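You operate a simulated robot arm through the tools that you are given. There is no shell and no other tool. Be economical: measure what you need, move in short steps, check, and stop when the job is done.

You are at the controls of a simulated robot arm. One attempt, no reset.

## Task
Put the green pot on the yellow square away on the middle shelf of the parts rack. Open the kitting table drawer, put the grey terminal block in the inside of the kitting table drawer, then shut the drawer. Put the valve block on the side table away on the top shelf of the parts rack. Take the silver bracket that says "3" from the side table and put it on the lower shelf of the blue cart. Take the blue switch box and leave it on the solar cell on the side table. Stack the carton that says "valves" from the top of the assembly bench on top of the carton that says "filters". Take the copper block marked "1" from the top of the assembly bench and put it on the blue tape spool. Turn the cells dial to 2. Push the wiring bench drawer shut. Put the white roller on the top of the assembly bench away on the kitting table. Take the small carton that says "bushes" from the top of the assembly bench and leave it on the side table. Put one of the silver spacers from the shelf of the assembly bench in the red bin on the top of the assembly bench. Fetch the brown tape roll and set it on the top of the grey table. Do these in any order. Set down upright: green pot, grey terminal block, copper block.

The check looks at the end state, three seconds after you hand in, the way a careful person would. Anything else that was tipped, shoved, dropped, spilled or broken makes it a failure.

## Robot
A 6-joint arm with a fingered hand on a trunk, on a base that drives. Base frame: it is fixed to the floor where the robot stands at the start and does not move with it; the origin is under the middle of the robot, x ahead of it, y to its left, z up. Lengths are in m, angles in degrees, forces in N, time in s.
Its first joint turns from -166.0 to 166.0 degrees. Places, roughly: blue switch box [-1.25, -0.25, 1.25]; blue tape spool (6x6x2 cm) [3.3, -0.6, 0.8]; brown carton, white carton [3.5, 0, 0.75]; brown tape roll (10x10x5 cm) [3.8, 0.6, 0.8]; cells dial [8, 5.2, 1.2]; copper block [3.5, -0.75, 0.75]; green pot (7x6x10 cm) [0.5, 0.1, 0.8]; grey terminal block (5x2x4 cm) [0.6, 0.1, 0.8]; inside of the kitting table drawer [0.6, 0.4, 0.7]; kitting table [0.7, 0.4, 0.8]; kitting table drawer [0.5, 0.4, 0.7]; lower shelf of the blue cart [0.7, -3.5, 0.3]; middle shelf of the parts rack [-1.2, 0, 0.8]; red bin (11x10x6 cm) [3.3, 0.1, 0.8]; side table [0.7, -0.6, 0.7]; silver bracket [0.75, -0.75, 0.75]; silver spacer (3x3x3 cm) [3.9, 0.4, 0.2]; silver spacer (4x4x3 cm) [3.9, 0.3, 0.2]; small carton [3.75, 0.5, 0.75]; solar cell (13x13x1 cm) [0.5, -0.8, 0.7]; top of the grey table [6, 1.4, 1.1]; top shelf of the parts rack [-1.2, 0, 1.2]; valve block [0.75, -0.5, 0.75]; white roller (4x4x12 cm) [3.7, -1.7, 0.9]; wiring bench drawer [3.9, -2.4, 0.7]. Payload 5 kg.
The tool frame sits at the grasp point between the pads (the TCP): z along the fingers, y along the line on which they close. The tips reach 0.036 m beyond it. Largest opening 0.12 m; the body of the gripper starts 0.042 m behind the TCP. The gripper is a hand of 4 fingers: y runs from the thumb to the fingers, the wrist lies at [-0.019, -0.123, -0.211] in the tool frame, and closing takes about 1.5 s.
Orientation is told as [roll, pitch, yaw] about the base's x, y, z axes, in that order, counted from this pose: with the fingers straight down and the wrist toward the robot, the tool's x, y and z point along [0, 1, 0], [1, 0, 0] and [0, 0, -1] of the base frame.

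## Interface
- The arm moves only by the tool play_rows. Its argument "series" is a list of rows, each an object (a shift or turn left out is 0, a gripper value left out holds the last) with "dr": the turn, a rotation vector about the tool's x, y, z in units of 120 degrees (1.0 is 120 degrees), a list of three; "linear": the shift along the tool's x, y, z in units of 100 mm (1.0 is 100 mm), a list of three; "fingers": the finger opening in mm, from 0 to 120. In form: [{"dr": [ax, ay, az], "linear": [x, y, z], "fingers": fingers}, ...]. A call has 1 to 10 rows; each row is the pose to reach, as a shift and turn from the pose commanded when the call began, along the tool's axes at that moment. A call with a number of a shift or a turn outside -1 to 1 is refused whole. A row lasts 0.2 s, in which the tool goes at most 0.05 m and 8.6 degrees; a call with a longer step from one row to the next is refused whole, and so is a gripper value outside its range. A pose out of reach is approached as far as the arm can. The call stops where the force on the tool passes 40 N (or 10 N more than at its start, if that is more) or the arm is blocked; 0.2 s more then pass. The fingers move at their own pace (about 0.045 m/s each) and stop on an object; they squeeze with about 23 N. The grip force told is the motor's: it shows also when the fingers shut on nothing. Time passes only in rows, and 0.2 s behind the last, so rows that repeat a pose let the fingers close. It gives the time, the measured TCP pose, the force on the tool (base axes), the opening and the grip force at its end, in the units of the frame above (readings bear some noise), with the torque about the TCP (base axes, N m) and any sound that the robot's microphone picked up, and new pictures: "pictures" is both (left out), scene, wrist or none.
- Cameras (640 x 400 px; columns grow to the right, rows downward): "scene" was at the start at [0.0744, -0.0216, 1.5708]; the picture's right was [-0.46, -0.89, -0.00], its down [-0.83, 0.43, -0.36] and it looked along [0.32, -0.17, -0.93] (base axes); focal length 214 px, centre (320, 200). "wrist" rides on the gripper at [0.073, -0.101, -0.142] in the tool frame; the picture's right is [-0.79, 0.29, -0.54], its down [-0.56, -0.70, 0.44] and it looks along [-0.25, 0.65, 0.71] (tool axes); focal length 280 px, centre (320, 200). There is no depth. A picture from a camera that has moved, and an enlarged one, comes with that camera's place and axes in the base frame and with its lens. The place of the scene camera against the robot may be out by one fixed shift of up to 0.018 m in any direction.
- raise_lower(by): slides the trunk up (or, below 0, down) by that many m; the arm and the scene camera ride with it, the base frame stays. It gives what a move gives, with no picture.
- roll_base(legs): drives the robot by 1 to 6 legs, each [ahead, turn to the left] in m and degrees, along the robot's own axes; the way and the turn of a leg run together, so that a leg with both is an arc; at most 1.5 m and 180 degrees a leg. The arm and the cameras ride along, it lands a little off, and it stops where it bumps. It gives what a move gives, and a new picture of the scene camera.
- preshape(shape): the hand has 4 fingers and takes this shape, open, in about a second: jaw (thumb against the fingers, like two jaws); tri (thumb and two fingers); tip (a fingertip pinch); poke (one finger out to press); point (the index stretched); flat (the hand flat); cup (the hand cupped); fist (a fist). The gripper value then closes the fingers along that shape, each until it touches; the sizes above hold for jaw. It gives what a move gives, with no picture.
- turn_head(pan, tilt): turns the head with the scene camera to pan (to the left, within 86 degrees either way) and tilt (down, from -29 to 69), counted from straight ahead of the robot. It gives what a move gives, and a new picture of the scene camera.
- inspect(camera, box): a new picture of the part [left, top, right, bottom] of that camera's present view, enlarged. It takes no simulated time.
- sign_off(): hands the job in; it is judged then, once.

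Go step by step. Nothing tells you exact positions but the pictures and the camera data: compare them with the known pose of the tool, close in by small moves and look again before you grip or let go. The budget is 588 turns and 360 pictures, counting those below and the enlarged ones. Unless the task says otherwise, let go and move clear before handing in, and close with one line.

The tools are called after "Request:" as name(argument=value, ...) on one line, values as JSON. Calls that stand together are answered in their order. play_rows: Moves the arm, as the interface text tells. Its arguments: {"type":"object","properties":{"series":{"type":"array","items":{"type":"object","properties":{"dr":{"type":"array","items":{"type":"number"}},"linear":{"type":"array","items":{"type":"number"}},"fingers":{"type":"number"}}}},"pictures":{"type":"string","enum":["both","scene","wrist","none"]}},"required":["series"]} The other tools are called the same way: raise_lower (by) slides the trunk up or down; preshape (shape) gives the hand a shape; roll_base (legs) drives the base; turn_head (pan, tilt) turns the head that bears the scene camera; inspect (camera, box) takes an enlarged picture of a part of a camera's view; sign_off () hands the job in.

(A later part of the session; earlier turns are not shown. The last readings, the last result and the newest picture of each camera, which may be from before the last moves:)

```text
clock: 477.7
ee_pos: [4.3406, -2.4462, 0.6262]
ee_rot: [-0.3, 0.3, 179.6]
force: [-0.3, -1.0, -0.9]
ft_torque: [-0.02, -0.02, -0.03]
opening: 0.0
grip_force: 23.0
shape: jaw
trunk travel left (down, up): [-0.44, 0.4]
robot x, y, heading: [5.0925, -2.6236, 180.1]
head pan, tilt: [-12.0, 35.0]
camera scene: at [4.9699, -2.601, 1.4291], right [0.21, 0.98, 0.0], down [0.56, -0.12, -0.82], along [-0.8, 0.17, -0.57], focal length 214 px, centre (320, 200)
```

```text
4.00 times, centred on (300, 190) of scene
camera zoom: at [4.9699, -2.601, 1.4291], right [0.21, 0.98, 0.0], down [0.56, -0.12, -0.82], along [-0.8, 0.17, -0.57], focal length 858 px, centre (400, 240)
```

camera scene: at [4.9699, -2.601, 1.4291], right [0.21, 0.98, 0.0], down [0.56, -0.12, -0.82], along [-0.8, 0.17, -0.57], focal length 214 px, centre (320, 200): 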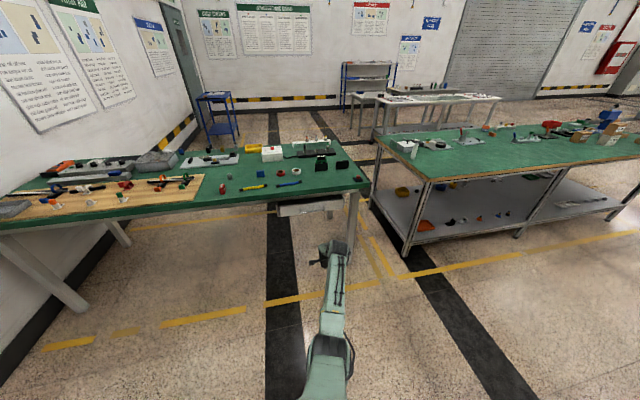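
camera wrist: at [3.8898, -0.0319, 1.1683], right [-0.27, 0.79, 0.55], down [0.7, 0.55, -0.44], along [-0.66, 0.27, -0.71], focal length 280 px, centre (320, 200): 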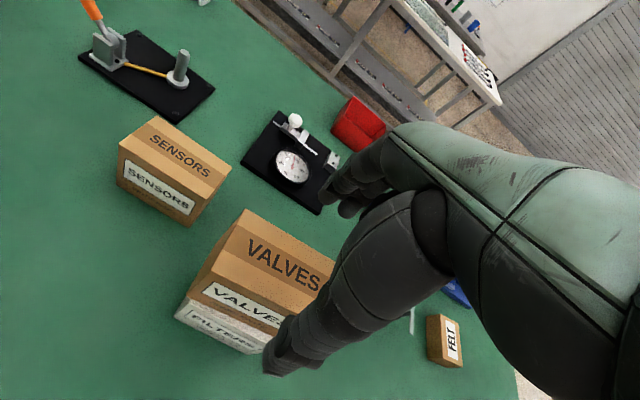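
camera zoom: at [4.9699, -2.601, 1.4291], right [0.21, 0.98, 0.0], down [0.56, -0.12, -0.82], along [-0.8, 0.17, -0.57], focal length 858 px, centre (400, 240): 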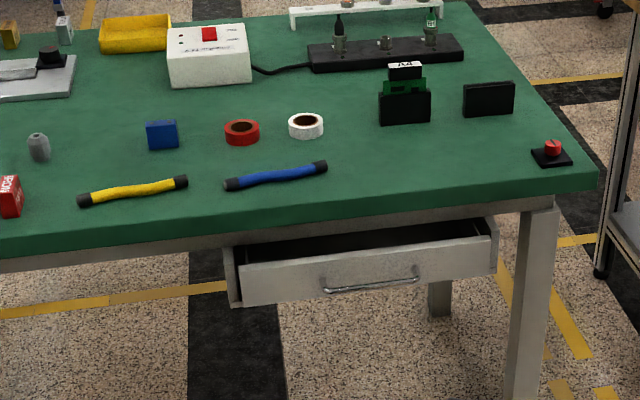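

Request:
inspect(camera="scene", box=[268, 190, 348, 240])

```text
8.00 times, centred on (308, 215) of scene
camera zoom: at [4.9699, -2.601, 1.4291], right [0.21, 0.98, 0.0], down [0.56, -0.12, -0.82], along [-0.8, 0.17, -0.57], focal length 1716 px, centre (416, 80)
```

zoom: 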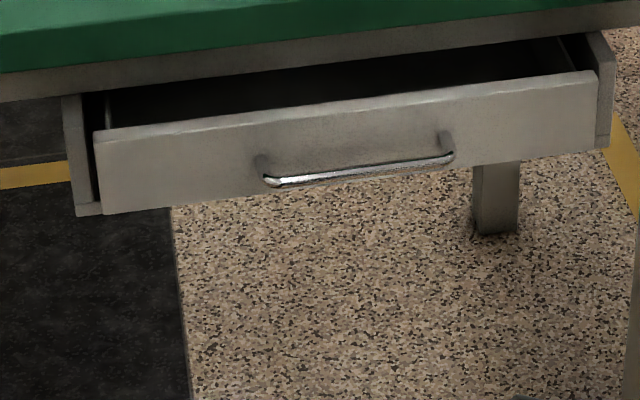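

The drawer front is flush with its frame; it's shut. Next the brown tape roll at the bench's far-left corner.

Request:
raise_lower(by=0.395)

Request:
play_rows(series=[{"linear": [0, -0.4, 0], "fingers": 120}, {"linear": [0, -0.8, 0], "fingers": 120}, {"linear": [0, -1, 0], "fingers": 120}, {"linear": [0, -1, 0], "fingers": 120}], pictures="none")

Request:
roll_base(legs=[[0, -90], [1.5, 0], [1.48, 0], [0, 90], [0.55, 0]])

Request:
inspect(camera="wrist", box=[0, 0, 640, 400])

```text
clock: 481.5
ee_pos: [4.3398, -2.446, 1.0215]
ee_rot: [-0.4, 0.4, 179.5]
force: [0.1, -0.3, 0.4]
ft_torque: [0.02, -0.04, -0.03]
opening: 0.0001
grip_force: 22.6
shape: jaw
trunk travel left (down, up): [-0.835, 0.005]
robot x, y, heading: [5.0876, -2.6249, 180.2]
head pan, tilt: [-12.0, 35.0]
```

```text
clock: 482.5
ee_pos: [4.442, -2.4477, 1.0216]
ee_rot: [-0.4, 0.4, 179.7]
force: [1.0, 0.5, 0.1]
ft_torque: [0.01, 0.04, 0.0]
opening: 0.1197
grip_force: 0.0
shape: jaw
trunk travel left (down, up): [-0.835, 0.005]
robot x, y, heading: [5.0953, -2.6234, 179.5]
head pan, tilt: [-12.0, 35.0]
```

```text
clock: 507.2
ee_pos: [3.8707, 0.4906, 1.0232]
ee_rot: [-0.5, 0.5, -178.9]
force: [-0.2, 0.3, 0.5]
ft_torque: [0.03, -0.02, 0.0]
opening: 0.1196
grip_force: 0.1
shape: jaw
trunk travel left (down, up): [-0.835, 0.005]
robot x, y, heading: [4.5235, 0.3285, -178.5]
head pan, tilt: [-12.0, 35.0]
camera scene: at [4.4031, 0.3495, 1.8242], right [0.18, 0.98, 0.0], down [0.56, -0.11, -0.82], along [-0.81, 0.15, -0.57], focal length 214 px, centre (320, 200)
```

scene: 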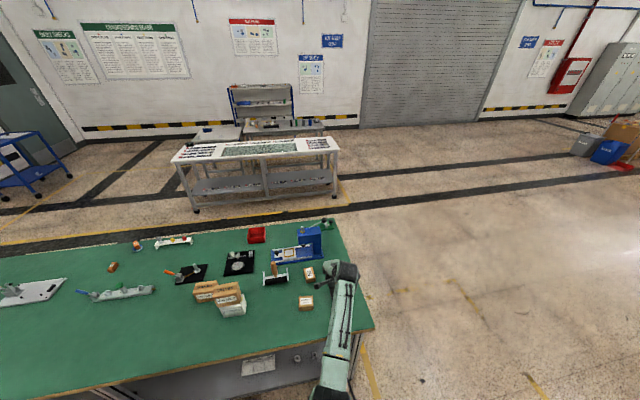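

```text
1.00 times, centred on (320, 200) of wrist
camera zoom: at [3.9704, 0.4196, 1.1658], right [-0.31, 0.78, 0.55], down [0.69, 0.58, -0.43], along [-0.65, 0.24, -0.72], focal length 280 px, centre (320, 200)
```

zoom: 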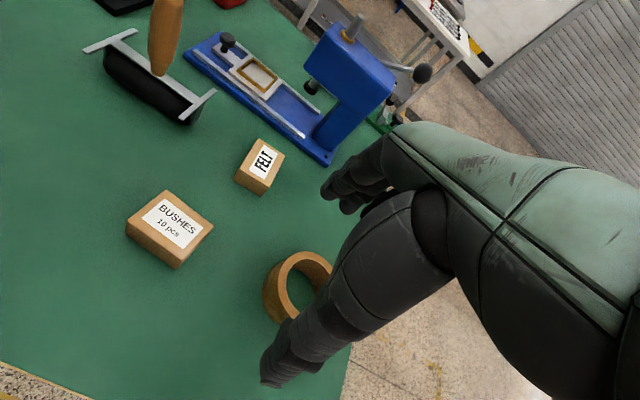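

Request:
inspect(camera="wrist", box=[240, 230, 400, 330])

Request:
turn_head(pan=-15, tilt=50)

Request:
inspect(camera="scene", box=[260, 160, 420, 260])

```text
4.00 times, centred on (320, 280) of wrist
camera zoom: at [3.9704, 0.4196, 1.1658], right [-0.31, 0.78, 0.55], down [0.69, 0.58, -0.43], along [-0.65, 0.24, -0.72], focal length 1122 px, centre (320, -120)
```

zoom: 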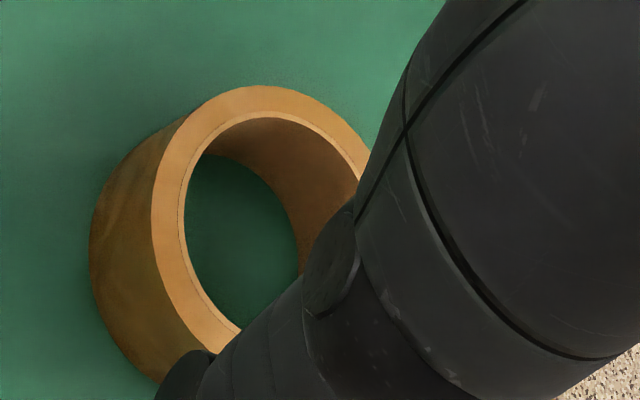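

```text
clock: 508.0
ee_pos: [3.8683, 0.4906, 1.0208]
ee_rot: [-0.5, 0.3, -178.8]
force: [0.5, -0.7, 0.3]
ft_torque: [-0.02, 0.0, 0.0]
opening: 0.1194
grip_force: 0.0
shape: jaw
trunk travel left (down, up): [-0.835, 0.005]
robot x, y, heading: [4.5253, 0.3262, -178.4]
head pan, tilt: [-15.0, 50.0]
camera scene: at [4.4134, 0.3514, 1.8024], right [0.24, 0.97, 0.0], down [0.74, -0.18, -0.64], along [-0.62, 0.15, -0.77], focal length 214 px, centre (320, 200)
```

scene: 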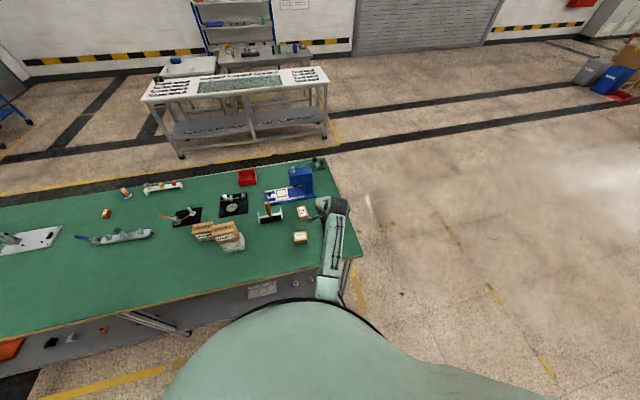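

```text
4.00 times, centred on (340, 210) of scene
camera zoom: at [4.4134, 0.3514, 1.8024], right [0.24, 0.97, 0.0], down [0.74, -0.18, -0.64], along [-0.62, 0.15, -0.77], focal length 858 px, centre (240, 160)
```

zoom: 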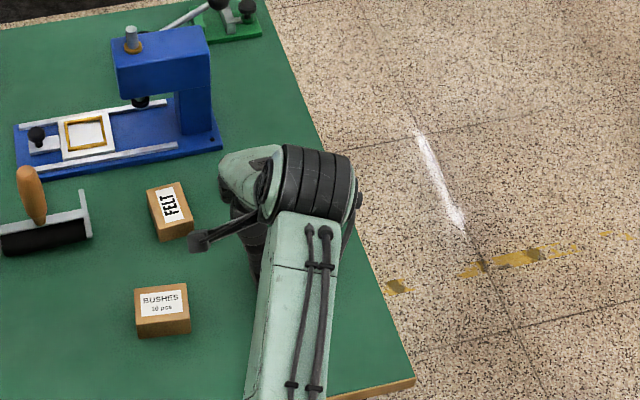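

Request:
play_rows(series=[{"linear": [-0.3, 0.25, 0]}, {"linear": [-0.6, 0.45, 0.2]}, {"linear": [-0.74, 0.535, 0.5]}, {"linear": [-0.74, 0.535, 0.9]}, {"linear": [-0.74, 0.535, 0.9]}], pictures="wrist")

```text
clock: 509.2
ee_pos: [3.816, 0.5646, 0.9324]
ee_rot: [-0.3, 0.4, -178.8]
force: [-0.3, 1.2, -0.2]
ft_torque: [-0.01, -0.01, -0.02]
opening: 0.12
grip_force: 0.0
shape: jaw
trunk travel left (down, up): [-0.835, 0.005]
robot x, y, heading: [4.5247, 0.3295, -178.5]
head pan, tilt: [-15.0, 50.0]
camera wrist: at [3.9163, 0.4936, 1.0758], right [-0.31, 0.78, 0.55], down [0.69, 0.58, -0.43], along [-0.65, 0.24, -0.72], focal length 280 px, centre (320, 200)
```

wrist: 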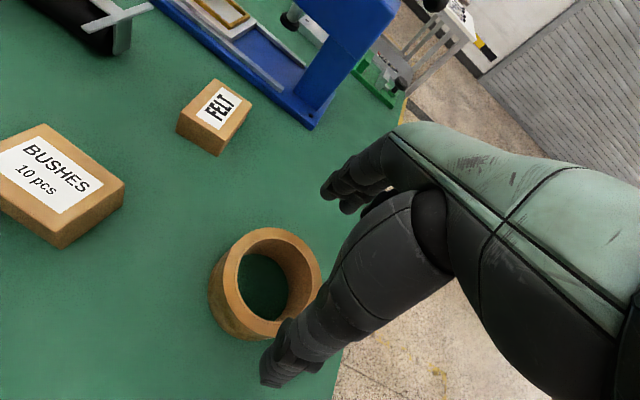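

Request:
play_rows(series=[{"linear": [0.04, 0, 0.2]}, {"linear": [0.04, 0, 0.4]}, {"linear": [0.04, 0, 0.6]}, {"linear": [0.04, 0, 0.78]}, {"linear": [0.04, 0, 0.78]}], pictures="wrist")

```text
clock: 510.4
ee_pos: [3.8163, 0.5614, 0.8541]
ee_rot: [-0.4, 0.4, -179.1]
force: [-0.5, 0.4, 0.9]
ft_torque: [-0.02, 0.01, -0.03]
opening: 0.12
grip_force: 0.1
shape: jaw
trunk travel left (down, up): [-0.835, 0.005]
robot x, y, heading: [4.5243, 0.3317, -178.3]
head pan, tilt: [-15.0, 50.0]
camera wrist: at [3.9173, 0.4901, 0.9974], right [-0.31, 0.78, 0.55], down [0.69, 0.58, -0.43], along [-0.65, 0.25, -0.72], focal length 280 px, centre (320, 200)
```

wrist: 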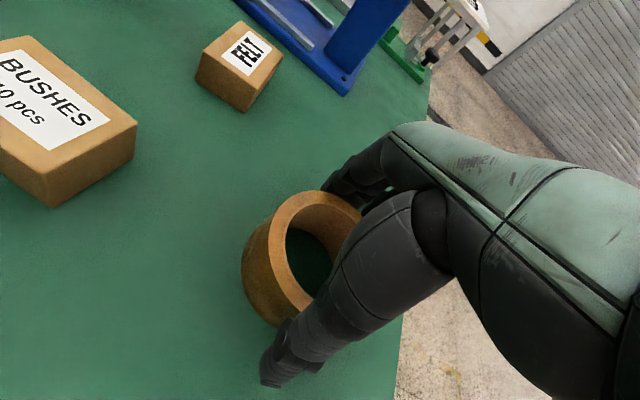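

Request:
play_rows(series=[{"fingers": 80}, {"fingers": 80}, {"fingers": 70}, {"fingers": 70}, {"fingers": 70}], pictures="none")

Request:
play_rows(series=[{"linear": [0, 0, -0.2]}, {"linear": [0, 0, -0.5]}, {"linear": [0, 0, -0.9]}, {"linear": [0, 0, -1]}, {"linear": [0, 0, -1]}], pictures="wrist")

```text
clock: 511.6
ee_pos: [3.8166, 0.5599, 0.8535]
ee_rot: [-0.4, 0.5, -178.9]
force: [-0.3, 0.0, 0.3]
ft_torque: [-0.03, 0.06, -0.01]
opening: 0.0872
grip_force: 23.0
shape: jaw
trunk travel left (down, up): [-0.835, 0.005]
robot x, y, heading: [4.5286, 0.3317, -178.6]
head pan, tilt: [-15.0, 50.0]
```

```text
clock: 512.8
ee_pos: [3.8161, 0.5592, 0.9536]
ee_rot: [-0.4, 0.5, -178.9]
force: [-0.4, 0.1, -1.9]
ft_torque: [0.0, -0.03, -0.02]
opening: 0.0869
grip_force: 23.4
shape: jaw
trunk travel left (down, up): [-0.835, 0.005]
robot x, y, heading: [4.5259, 0.3307, -179.0]
head pan, tilt: [-15.0, 50.0]
camera wrist: at [3.9165, 0.4883, 1.0981], right [-0.31, 0.78, 0.54], down [0.69, 0.58, -0.43], along [-0.65, 0.24, -0.72], focal length 280 px, centre (320, 200)
```

wrist: 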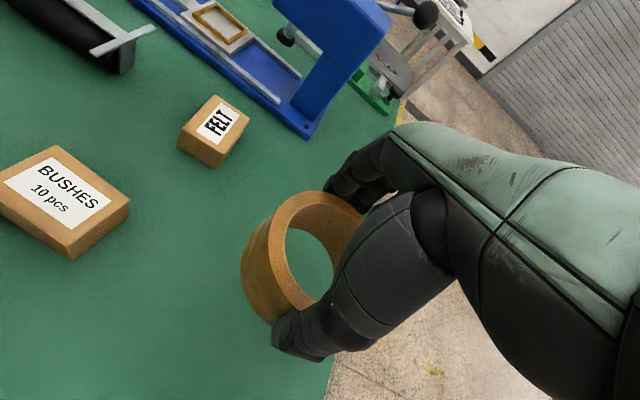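

Tape roll held. Drive toward the grey table and look.

Request:
roll_base(legs=[[-0.35, 0], [0, -91], [0.9, 0], [0, -90]])

Request:
turn_head(pan=0, tilt=25)

```text
clock: 527.1
ee_pos: [5.5868, 0.9718, 0.9535]
ee_rot: [-0.5, 0.4, -1.7]
force: [0.4, 0.2, -2.1]
ft_torque: [-0.02, 0.03, 0.0]
opening: 0.0862
grip_force: 22.7
shape: jaw
trunk travel left (down, up): [-0.835, 0.005]
robot x, y, heading: [4.8907, 1.232, -1.8]
head pan, tilt: [-15.0, 50.0]
camera scene: at [4.9898, 1.2179, 1.8024], right [-0.28, -0.96, 0.0], down [-0.73, 0.22, -0.64], along [0.62, -0.18, -0.77], focal length 214 px, centre (320, 200)
```

scene: 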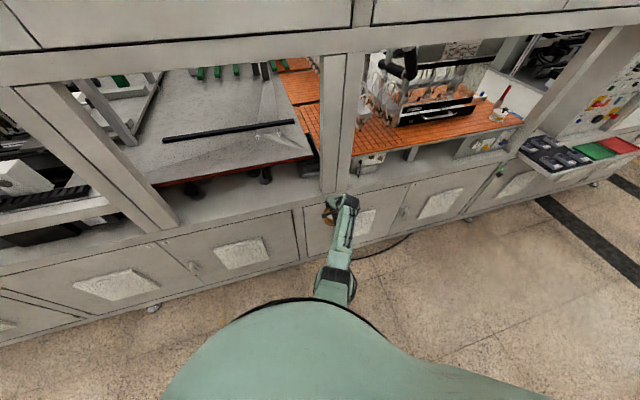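

```text
clock: 528.0
ee_pos: [5.5871, 0.9717, 0.9532]
ee_rot: [-0.3, 0.5, -1.7]
force: [0.9, 0.4, -1.3]
ft_torque: [0.02, 0.03, 0.03]
opening: 0.0863
grip_force: 22.9
shape: jaw
trunk travel left (down, up): [-0.835, 0.005]
robot x, y, heading: [4.8906, 1.2357, -1.4]
head pan, tilt: [0.0, 25.0]
camera scene: at [5.008, 1.2372, 1.8398], right [-0.03, -1.0, 0.0], down [-0.42, 0.01, -0.91], along [0.91, -0.02, -0.42], focal length 214 px, centre (320, 200)
```

scene: 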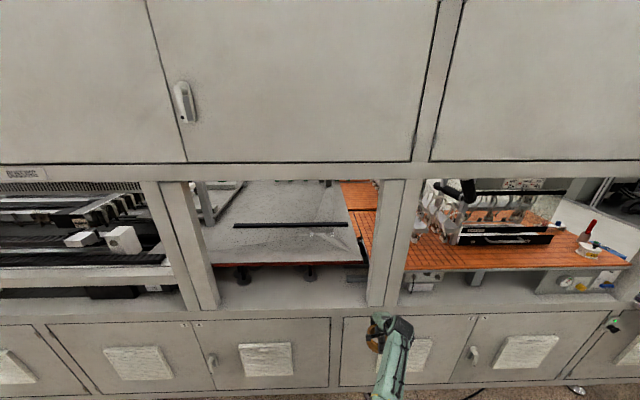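

The grey table is the speckled surface inside the machine opening (front edge x≈5.86, y 1.0–1.77). I'll back off, raise the hand and line up at y≈1.4.

Request:
roll_base(legs=[[-0.25, 0], [0, 91.4], [0.4, 0], [0, -90]])

Request:
play_rows(series=[{"linear": [0, -0.3, -0.35]}, {"linear": [0, -0.6, -0.7]}, {"linear": [0, -0.8, -1]}, {"linear": [0, -0.8, -1]}], pictures="none")

Request:
play_rows(series=[{"linear": [0, 0, -0.35]}, {"linear": [0, 0, -0.7]}, {"linear": [0, 0, -1]}, {"linear": [0, 0, -1]}], pictures="none")

Request:
play_rows(series=[{"linear": [0, 0, -0.35]}, {"linear": [0, 0, -0.7]}, {"linear": [0, 0, -0.7]}], pictures="both")

```text
clock: 539.6
ee_pos: [5.3468, 1.4346, 0.9539]
ee_rot: [-0.3, 0.4, 2.8]
force: [-0.6, -0.8, -2.0]
ft_torque: [-0.02, -0.01, -0.02]
opening: 0.0856
grip_force: 23.1
shape: jaw
trunk travel left (down, up): [-0.835, 0.005]
robot x, y, heading: [4.6297, 1.6427, 3.1]
head pan, tilt: [0.0, 25.0]
camera scene: at [4.749, 1.6526, 1.8399], right [0.05, -1.0, 0.0], down [-0.42, -0.02, -0.91], along [0.9, 0.05, -0.42], focal length 214 px, centre (320, 200)
```

scene: 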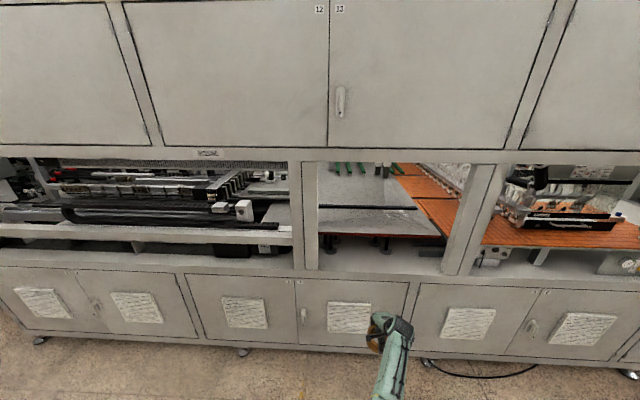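

```text
clock: 540.6
ee_pos: [5.2672, 1.4293, 1.0558]
ee_rot: [-0.4, 0.4, 2.8]
force: [0.9, 0.5, -1.5]
ft_torque: [-0.03, 0.0, -0.01]
opening: 0.0853
grip_force: 23.2
shape: jaw
trunk travel left (down, up): [-0.835, 0.005]
robot x, y, heading: [4.6311, 1.6403, 3.5]
head pan, tilt: [0.0, 25.0]
```

```text
clock: 541.6
ee_pos: [5.2685, 1.4299, 1.1548]
ee_rot: [-0.4, 0.4, 2.8]
force: [0.2, -0.1, -2.0]
ft_torque: [-0.01, 0.03, 0.0]
opening: 0.0855
grip_force: 23.2
shape: jaw
trunk travel left (down, up): [-0.835, 0.005]
robot x, y, heading: [4.6307, 1.6451, 3.3]
head pan, tilt: [0.0, 25.0]
```

```text
clock: 542.4
ee_pos: [5.2702, 1.4318, 1.2252]
ee_rot: [-0.4, 0.5, 2.8]
force: [-0.1, 0.0, -2.0]
ft_torque: [0.01, 0.04, -0.01]
opening: 0.0852
grip_force: 23.1
shape: jaw
trunk travel left (down, up): [-0.835, 0.005]
robot x, y, heading: [4.6304, 1.6429, 3.0]
head pan, tilt: [0.0, 25.0]
camera scene: at [4.749, 1.6526, 1.8399], right [0.05, -1.0, 0.0], down [-0.42, -0.02, -0.91], along [0.9, 0.05, -0.42], focal length 214 px, centre (320, 200)
camera wrist: at [5.1656, 1.5011, 1.3691], right [0.33, -0.77, 0.54], down [-0.68, -0.6, -0.43], along [0.66, -0.22, -0.72], focal length 280 px, centre (320, 200)
```

scene: 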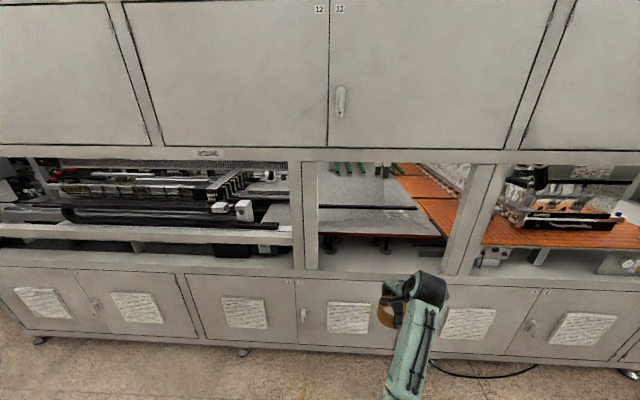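
wrist: 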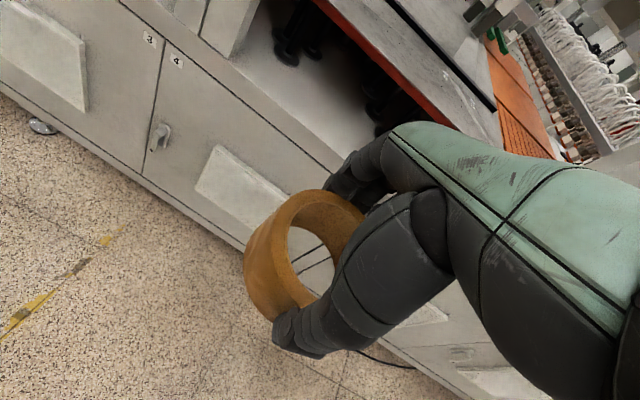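

Request:
roll_base(legs=[[0.45, -3]])

Request:
inspect(camera="wrist", box=[0, 0, 640, 400])

```text
clock: 545.1
ee_pos: [5.7089, 1.4088, 1.226]
ee_rot: [-0.4, 0.4, -0.3]
force: [-0.7, -0.5, -0.5]
ft_torque: [-0.03, -0.01, 0.02]
opening: 0.0852
grip_force: 22.8
shape: jaw
trunk travel left (down, up): [-0.835, 0.005]
robot x, y, heading: [5.0846, 1.6547, -0.1]
head pan, tilt: [0.0, 25.0]
camera scene: at [5.2, 1.6578, 1.84], right [0.0, -1.0, 0.0], down [-0.42, 0.0, -0.91], along [0.91, 0.0, -0.42], focal length 214 px, centre (320, 200)
```

scene: 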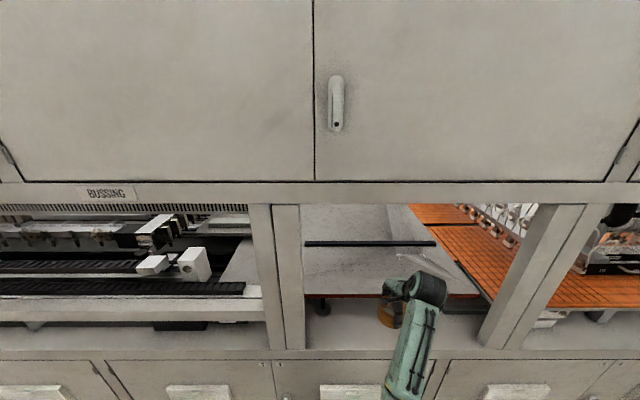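

```text
1.00 times, centred on (320, 200) of wrist
camera zoom: at [5.6083, 1.484, 1.3694], right [0.29, -0.79, 0.55], down [-0.71, -0.56, -0.43], along [0.65, -0.26, -0.72], focal length 280 px, centre (320, 200)
```

zoom: 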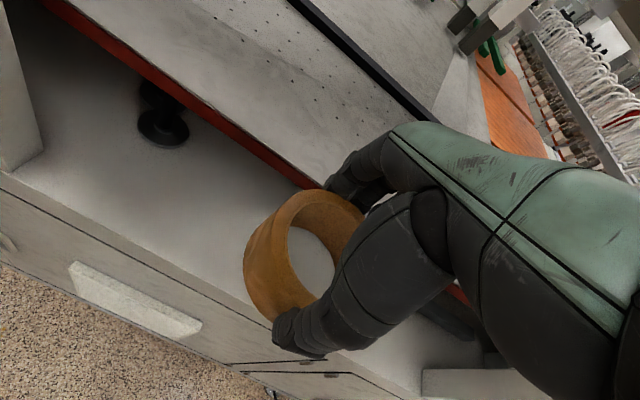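

Request:
roll_base(legs=[[0.25, 0]])

Request:
play_rows(series=[{"linear": [0, 0.2, 0.2]}, {"linear": [0, 0.4, 0.35]}, {"linear": [0, 0.4, 0.4]}, {"linear": [0, 0.4, 0.4]}])

```text
clock: 547.0
ee_pos: [5.9578, 1.4069, 1.2263]
ee_rot: [-0.5, 0.3, -0.5]
force: [0.0, 0.5, -1.9]
ft_torque: [-0.01, 0.02, -0.01]
opening: 0.0855
grip_force: 22.9
shape: jaw
trunk travel left (down, up): [-0.835, 0.005]
robot x, y, heading: [5.3342, 1.6526, 0.1]
head pan, tilt: [0.0, 25.0]
camera scene: at [5.4492, 1.657, 1.84], right [0.0, -1.0, 0.0], down [-0.42, 0.0, -0.91], along [0.91, 0.0, -0.42], focal length 214 px, centre (320, 200)
```

scene: 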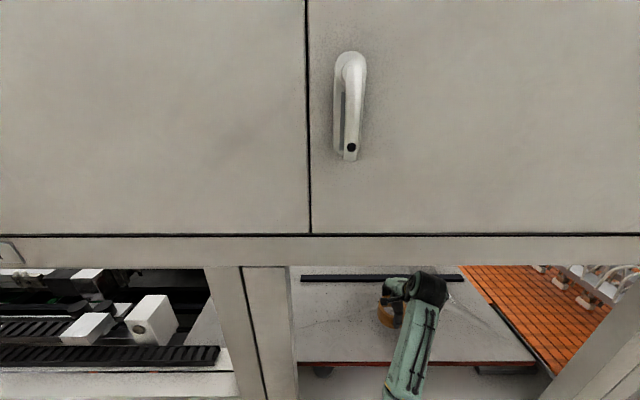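

```text
clock: 548.0
ee_pos: [5.9962, 1.406, 1.191]
ee_rot: [-0.6, -0.2, -0.5]
force: [5.0, -1.6, 29.7]
ft_torque: [-0.11, -0.27, -0.02]
opening: 0.084
grip_force: 23.0
shape: jaw
trunk travel left (down, up): [-0.835, 0.005]
robot x, y, heading: [5.3314, 1.6473, -0.2]
head pan, tilt: [0.0, 25.0]
camera scene: at [5.4461, 1.6587, 1.8407], right [0.0, -1.0, 0.0], down [-0.42, 0.0, -0.91], along [0.91, 0.0, -0.42], focal length 214 px, centre (320, 200)
camera wrist: at [5.8948, 1.4826, 1.3334], right [0.28, -0.79, 0.55], down [-0.7, -0.56, -0.44], along [0.65, -0.27, -0.71], focal length 280 px, centre (320, 200)
```

scene: 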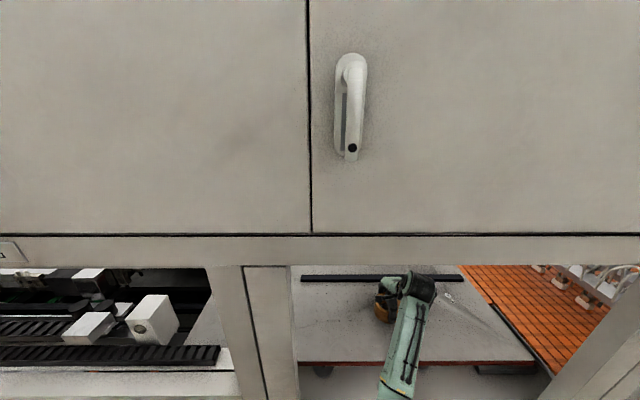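
wrist: 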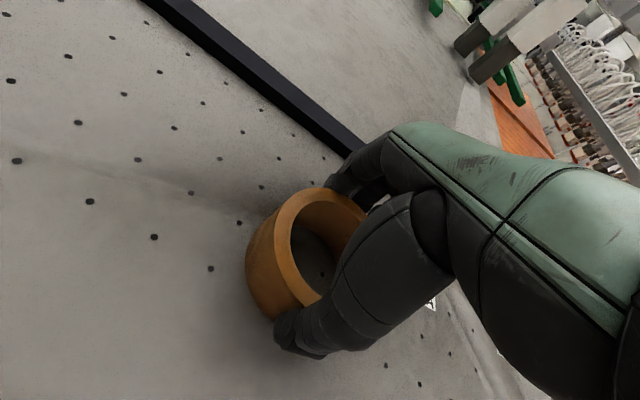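

Request:
play_rows(series=[{"linear": [0, 0, -0.05]}, {"linear": [0, 0, -0.05]}, {"linear": [0, 0, -0.05], "fingers": 120}, {"linear": [0, 0, -0.05], "fingers": 120}, {"linear": [0, 0, -0.05], "fingers": 120}, {"linear": [0, 0, -0.05], "fingers": 120}, {"linear": [0, 0, -0.05], "fingers": 120}], pictures="none")

Request:
play_rows(series=[{"linear": [0, 0, -0.1]}, {"linear": [0, 0, -0.3]}, {"linear": [0, 0, -0.6]}, {"linear": [0, 0, -0.8]}, {"linear": [0, 0, -0.8]}], pictures="wrist")

```text
clock: 549.5
ee_pos: [5.9951, 1.4064, 1.189]
ee_rot: [-0.5, 0.5, -0.6]
force: [0.2, 0.0, 0.3]
ft_torque: [-0.02, -0.02, 0.01]
opening: 0.1197
grip_force: 0.0
shape: jaw
trunk travel left (down, up): [-0.835, 0.005]
robot x, y, heading: [5.3388, 1.6555, -0.3]
head pan, tilt: [0.0, 25.0]
```

```text
clock: 550.8
ee_pos: [5.9992, 1.4065, 1.2701]
ee_rot: [-0.3, 0.5, -0.5]
force: [0.7, -0.3, -0.6]
ft_torque: [-0.01, 0.01, 0.02]
opening: 0.1196
grip_force: 0.1
shape: jaw
trunk travel left (down, up): [-0.835, 0.005]
robot x, y, heading: [5.3355, 1.6551, -0.2]
head pan, tilt: [0.0, 25.0]
camera wrist: at [5.8987, 1.4821, 1.4142], right [0.29, -0.79, 0.54], down [-0.71, -0.56, -0.43], along [0.65, -0.26, -0.72], focal length 280 px, centre (320, 200)
```

wrist: 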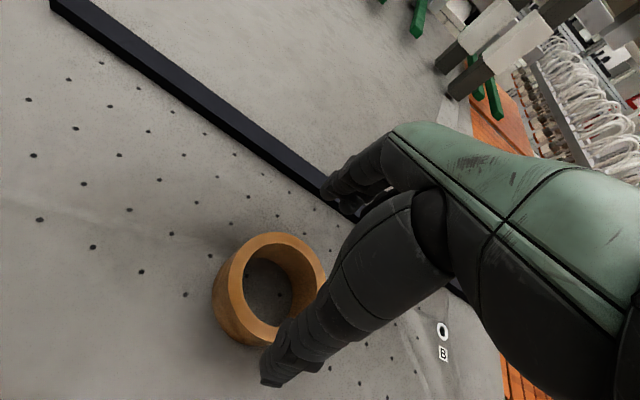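

Tape roll is on the grey table. Back out and go look for the cells dial at around (8, 5.2).

Request:
roll_base(legs=[[-0.6, 0], [0, 90], [1.5, 0], [0.8, 0], [0, -60]])

Request:
turn_head(pan=0, tilt=15)

```text
clock: 571.7
ee_pos: [5.4363, 4.0955, 1.2694]
ee_rot: [-0.4, 0.4, 28.8]
force: [0.2, -0.5, 0.0]
ft_torque: [0.01, -0.01, 0.03]
opening: 0.1196
grip_force: 0.1
shape: jaw
trunk travel left (down, up): [-0.835, 0.005]
robot x, y, heading: [4.7336, 3.9823, 29.1]
head pan, tilt: [0.0, 25.0]
camera scene: at [4.8363, 4.049, 1.8399], right [0.49, -0.87, 0.0], down [-0.37, -0.21, -0.91], along [0.79, 0.44, -0.42], focal length 214 px, centre (320, 200)
```

scene: 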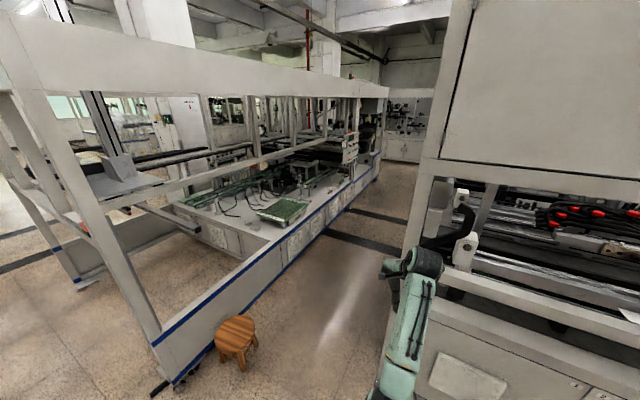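

```text
clock: 572.4
ee_pos: [5.436, 4.096, 1.2701]
ee_rot: [-0.4, 0.5, 28.8]
force: [-0.6, -0.5, 0.2]
ft_torque: [0.02, 0.03, 0.03]
opening: 0.1196
grip_force: 0.1
shape: jaw
trunk travel left (down, up): [-0.835, 0.005]
robot x, y, heading: [4.7327, 3.9819, 28.9]
head pan, tilt: [0.0, 15.0]
camera scene: at [4.8375, 4.0491, 1.8561], right [0.49, -0.87, 0.0], down [-0.23, -0.13, -0.97], along [0.84, 0.47, -0.26], focal length 214 px, centre (320, 200)
```

scene: 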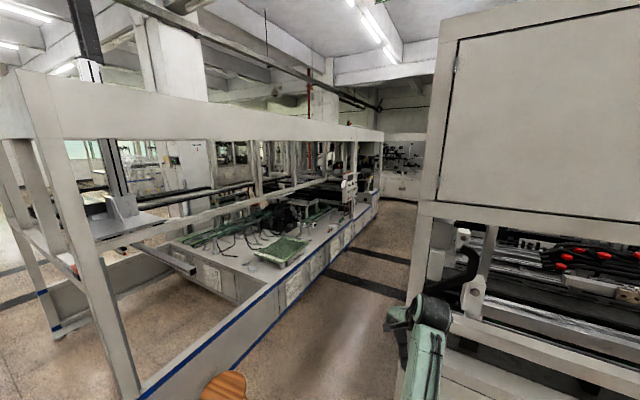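

Request:
inspect(camera="scene", box=[310, 160, 390, 210])

```text
8.00 times, centred on (350, 185) of scene
camera zoom: at [4.8375, 4.0491, 1.8561], right [0.49, -0.87, 0.0], down [-0.23, -0.13, -0.97], along [0.84, 0.47, -0.26], focal length 1716 px, centre (80, 320)
```

zoom: 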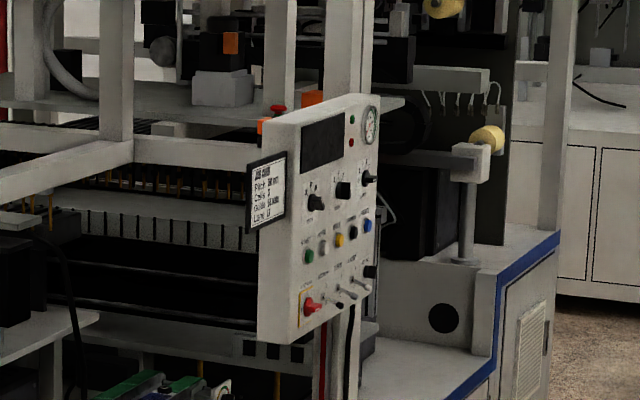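

Request:
play_rows(series=[{"linear": [0, -0.3, 0]}, {"linear": [0, -0.6, 0]}, {"linear": [0, -1, 0]}, {"linear": [0, -1, 0]}], pictures="none")

Request:
play_rows(series=[{"linear": [0, -0.3, 0]}, {"linear": [0, -0.6, 0]}, {"linear": [0, -1, 0]}, {"linear": [0, -1, 0]}], pictures="none")

Request:
roll_base(legs=[[0, 61], [0.65, 0], [0, -90]])

Request:
turn_head(pan=0, tilt=25)

```text
clock: 573.4
ee_pos: [5.3464, 4.0478, 1.27]
ee_rot: [-0.4, 0.5, 28.9]
force: [-0.2, -0.4, 0.5]
ft_torque: [0.01, 0.02, 0.03]
opening: 0.12
grip_force: 0.0
shape: jaw
trunk travel left (down, up): [-0.835, 0.005]
robot x, y, heading: [4.7312, 3.984, 29.2]
head pan, tilt: [0.0, 15.0]
```

```text
clock: 574.4
ee_pos: [5.2783, 4.0053, 1.2326]
ee_rot: [-0.4, 0.3, 28.7]
force: [0.2, -0.7, 0.3]
ft_torque: [-0.01, 0.0, 0.0]
opening: 0.1198
grip_force: 0.1
shape: jaw
out of reach, approached as far as the arm can: row 1, 2, 3, 4
trunk travel left (down, up): [-0.835, 0.005]
robot x, y, heading: [4.7382, 3.9833, 29.0]
head pan, tilt: [0.0, 15.0]
```

```text
clock: 584.5
ee_pos: [5.2204, 4.4008, 1.2335]
ee_rot: [-0.4, 0.3, 1.7]
force: [-0.9, -0.1, -0.8]
ft_torque: [-0.02, 0.0, -0.01]
opening: 0.1199
grip_force: 0.1
shape: jaw
trunk travel left (down, up): [-0.835, 0.005]
robot x, y, heading: [4.7267, 4.632, 1.9]
head pan, tilt: [0.0, 15.0]
camera scene: at [4.8459, 4.6398, 1.8562], right [0.03, -1.0, 0.0], down [-0.26, -0.01, -0.97], along [0.97, 0.03, -0.26], focal length 214 px, centre (320, 200)
```

scene: 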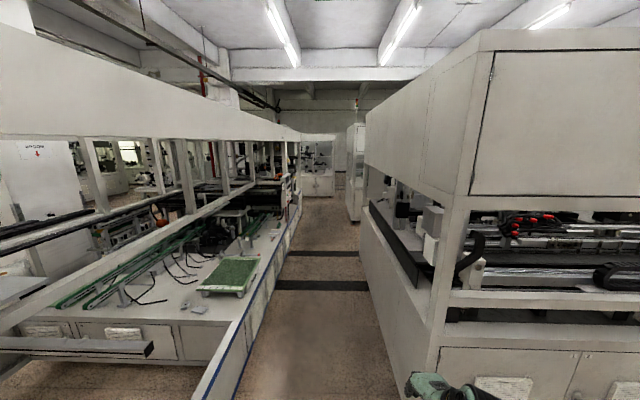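

```text
clock: 585.2
ee_pos: [5.2199, 4.4007, 1.2342]
ee_rot: [-0.4, 0.3, 1.6]
force: [0.2, -0.5, 0.6]
ft_torque: [0.04, -0.02, -0.02]
opening: 0.1198
grip_force: 0.0
shape: jaw
trunk travel left (down, up): [-0.835, 0.005]
robot x, y, heading: [4.7277, 4.6288, 1.9]
head pan, tilt: [0.0, 25.0]
camera scene: at [4.8446, 4.6395, 1.84], right [0.03, -1.0, 0.0], down [-0.42, -0.01, -0.91], along [0.91, 0.03, -0.42], focal length 214 px, centre (320, 200)
```

scene: 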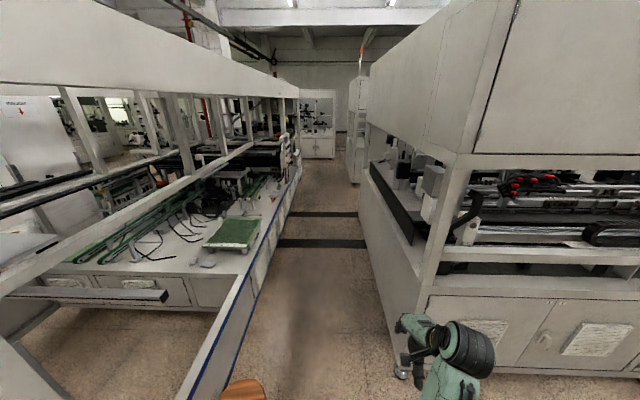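

The aisle is about y 4.12–5.27; the control panel is on the left machine near x=8. Drive in along y≈4.62.

Request:
roll_base(legs=[[0, -1.5], [1.3, 0], [1.1, 0]])

Request:
turn_head(pan=35, tilt=20)

```text
clock: 597.3
ee_pos: [7.6017, 4.4051, 1.2333]
ee_rot: [-0.3, 0.3, 0.2]
force: [0.2, 0.5, -0.5]
ft_torque: [-0.01, -0.01, 0.0]
opening: 0.1196
grip_force: 0.1
shape: jaw
trunk travel left (down, up): [-0.835, 0.005]
robot x, y, heading: [7.1176, 4.6536, 0.3]
head pan, tilt: [0.0, 25.0]
camera scene: at [7.2336, 4.6546, 1.84], right [0.01, -1.0, 0.0], down [-0.42, 0.0, -0.91], along [0.91, 0.01, -0.42], focal length 214 px, centre (320, 200)
```

scene: 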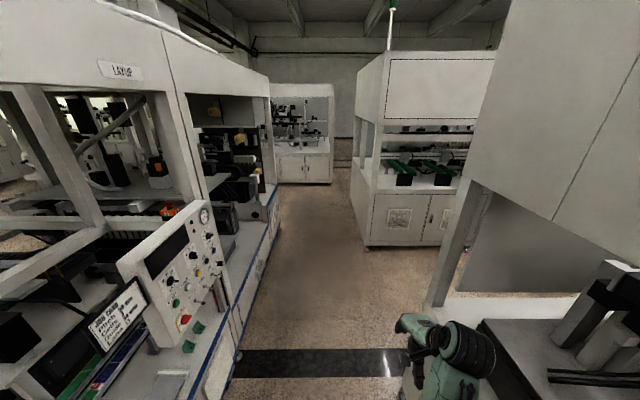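

```text
clock: 598.3
ee_pos: [7.6022, 4.4063, 1.2343]
ee_rot: [-0.4, 0.3, 0.0]
force: [-0.6, 0.0, 0.0]
ft_torque: [0.01, 0.0, 0.0]
opening: 0.1197
grip_force: 0.1
shape: jaw
trunk travel left (down, up): [-0.835, 0.005]
robot x, y, heading: [7.1189, 4.6478, 0.4]
head pan, tilt: [35.0, 20.0]
camera scene: at [7.2176, 4.7077, 1.848], right [0.58, -0.82, 0.0], down [-0.28, -0.2, -0.94], along [0.77, 0.54, -0.34], focal length 214 px, centre (320, 200)
```

scene: 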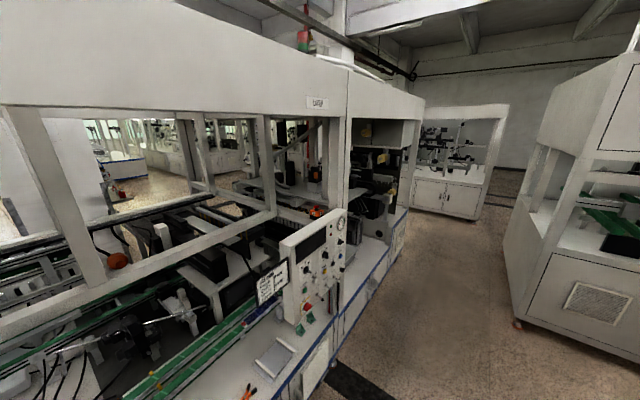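

Request:
inspect(camera="scene", box=[245, 195, 365, 345])

```text
2.67 times, centred on (305, 270) of scene
camera zoom: at [7.2176, 4.7077, 1.848], right [0.58, -0.82, 0.0], down [-0.28, -0.2, -0.94], along [0.77, 0.54, -0.34], focal length 572 px, centre (360, 13)
```

zoom: 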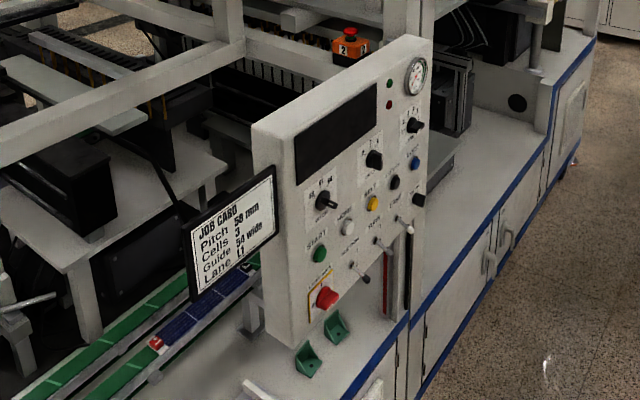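

Request:
inspect(camera="scene", box=[295, 205, 355, 285])

```text
5.00 times, centred on (325, 245) of scene
camera zoom: at [7.2176, 4.7077, 1.848], right [0.58, -0.82, 0.0], down [-0.28, -0.2, -0.94], along [0.77, 0.54, -0.34], focal length 1072 px, centre (295, -25)
```

zoom: 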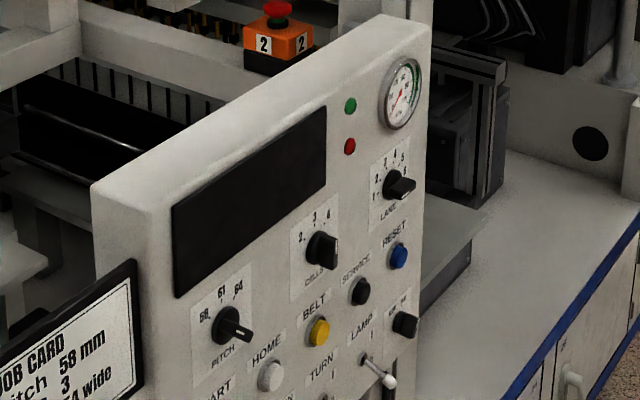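

The middle knob is CELLS (2, 3, 4). Drive to face the panel.

Request:
roll_base(legs=[[0, -12.8], [0.697, 0], [0, 102.4]])

Request:
turn_head(pan=0, tilt=40)

Request:
inspect(camera="scene", box=[280, 120, 440, 220])

```text
clock: 607.2
ee_pos: [8.0549, 4.9784, 1.2333]
ee_rot: [-0.5, 0.3, 88.1]
force: [-0.6, 0.4, 0.6]
ft_torque: [-0.01, 0.0, 0.02]
opening: 0.1199
grip_force: 0.2
shape: jaw
trunk travel left (down, up): [-0.835, 0.005]
robot x, y, heading: [7.792, 4.5001, 88.4]
head pan, tilt: [35.0, 20.0]
camera scene: at [7.7395, 4.613, 1.848], right [0.83, 0.55, 0.0], down [0.19, -0.29, -0.94], along [-0.52, 0.78, -0.34], focal length 214 px, centre (320, 200)
```

scene: 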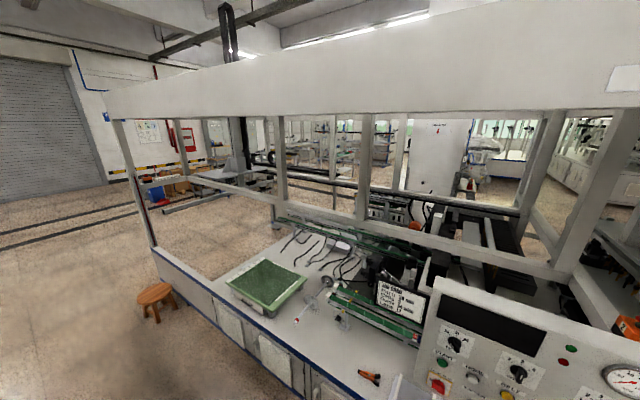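

```text
clock: 608.2
ee_pos: [8.0551, 4.9773, 1.234]
ee_rot: [-0.4, 0.4, 88.0]
force: [1.3, -0.8, 0.3]
ft_torque: [0.02, -0.02, -0.01]
opening: 0.1198
grip_force: 0.0
shape: jaw
trunk travel left (down, up): [-0.835, 0.005]
robot x, y, heading: [7.7991, 4.5014, 88.5]
head pan, tilt: [0.0, 40.0]
camera scene: at [7.793, 4.6203, 1.8166], right [1.0, -0.03, 0.0], down [-0.02, -0.64, -0.77], along [0.02, 0.77, -0.64], focal length 214 px, centre (320, 200)
```

scene: 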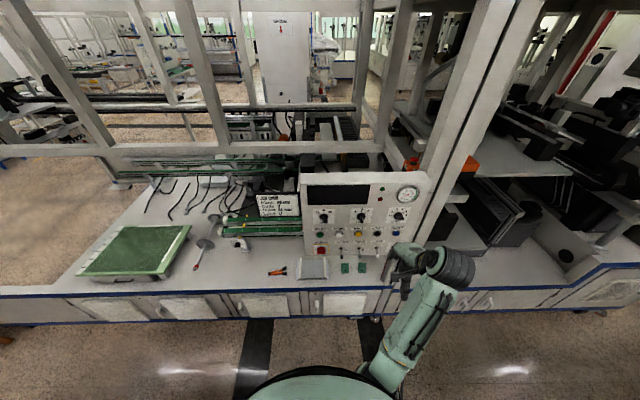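

```text
4.00 times, centred on (360, 170) of scene
camera zoom: at [7.793, 4.6203, 1.8166], right [1.0, -0.03, 0.0], down [-0.02, -0.64, -0.77], along [0.02, 0.77, -0.64], focal length 858 px, centre (160, 320)
```

zoom: 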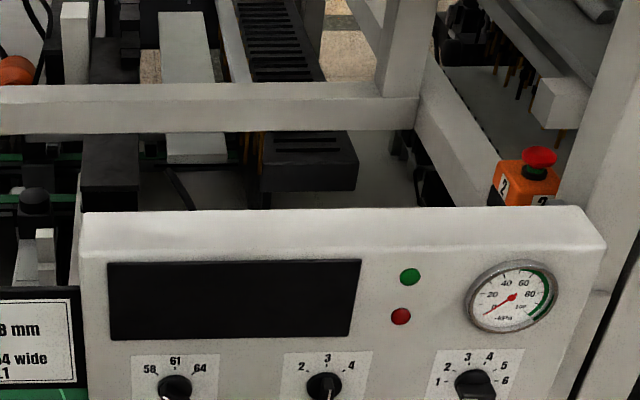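

Request:
inspect(camera="scene", box=[300, 195, 420, 270])

Request:
inspect(camera="scene", box=[342, 200, 382, 225])

```text
5.33 times, centred on (360, 232) of scene
camera zoom: at [7.793, 4.6203, 1.8166], right [1.0, -0.03, 0.0], down [-0.02, -0.64, -0.77], along [0.02, 0.77, -0.64], focal length 1144 px, centre (107, 27)
```

zoom: 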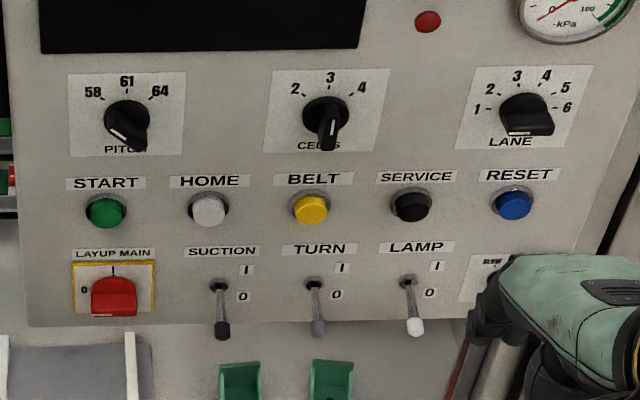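

```text
16.00 times, centred on (362, 212) of scene
camera zoom: at [7.793, 4.6203, 1.8166], right [1.0, -0.03, 0.0], down [-0.02, -0.64, -0.77], along [0.02, 0.77, -0.64], focal length 3432 px, centre (-352, 0)
```

zoom: 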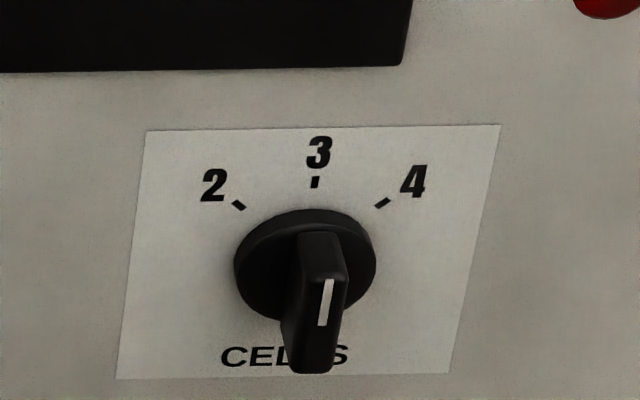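

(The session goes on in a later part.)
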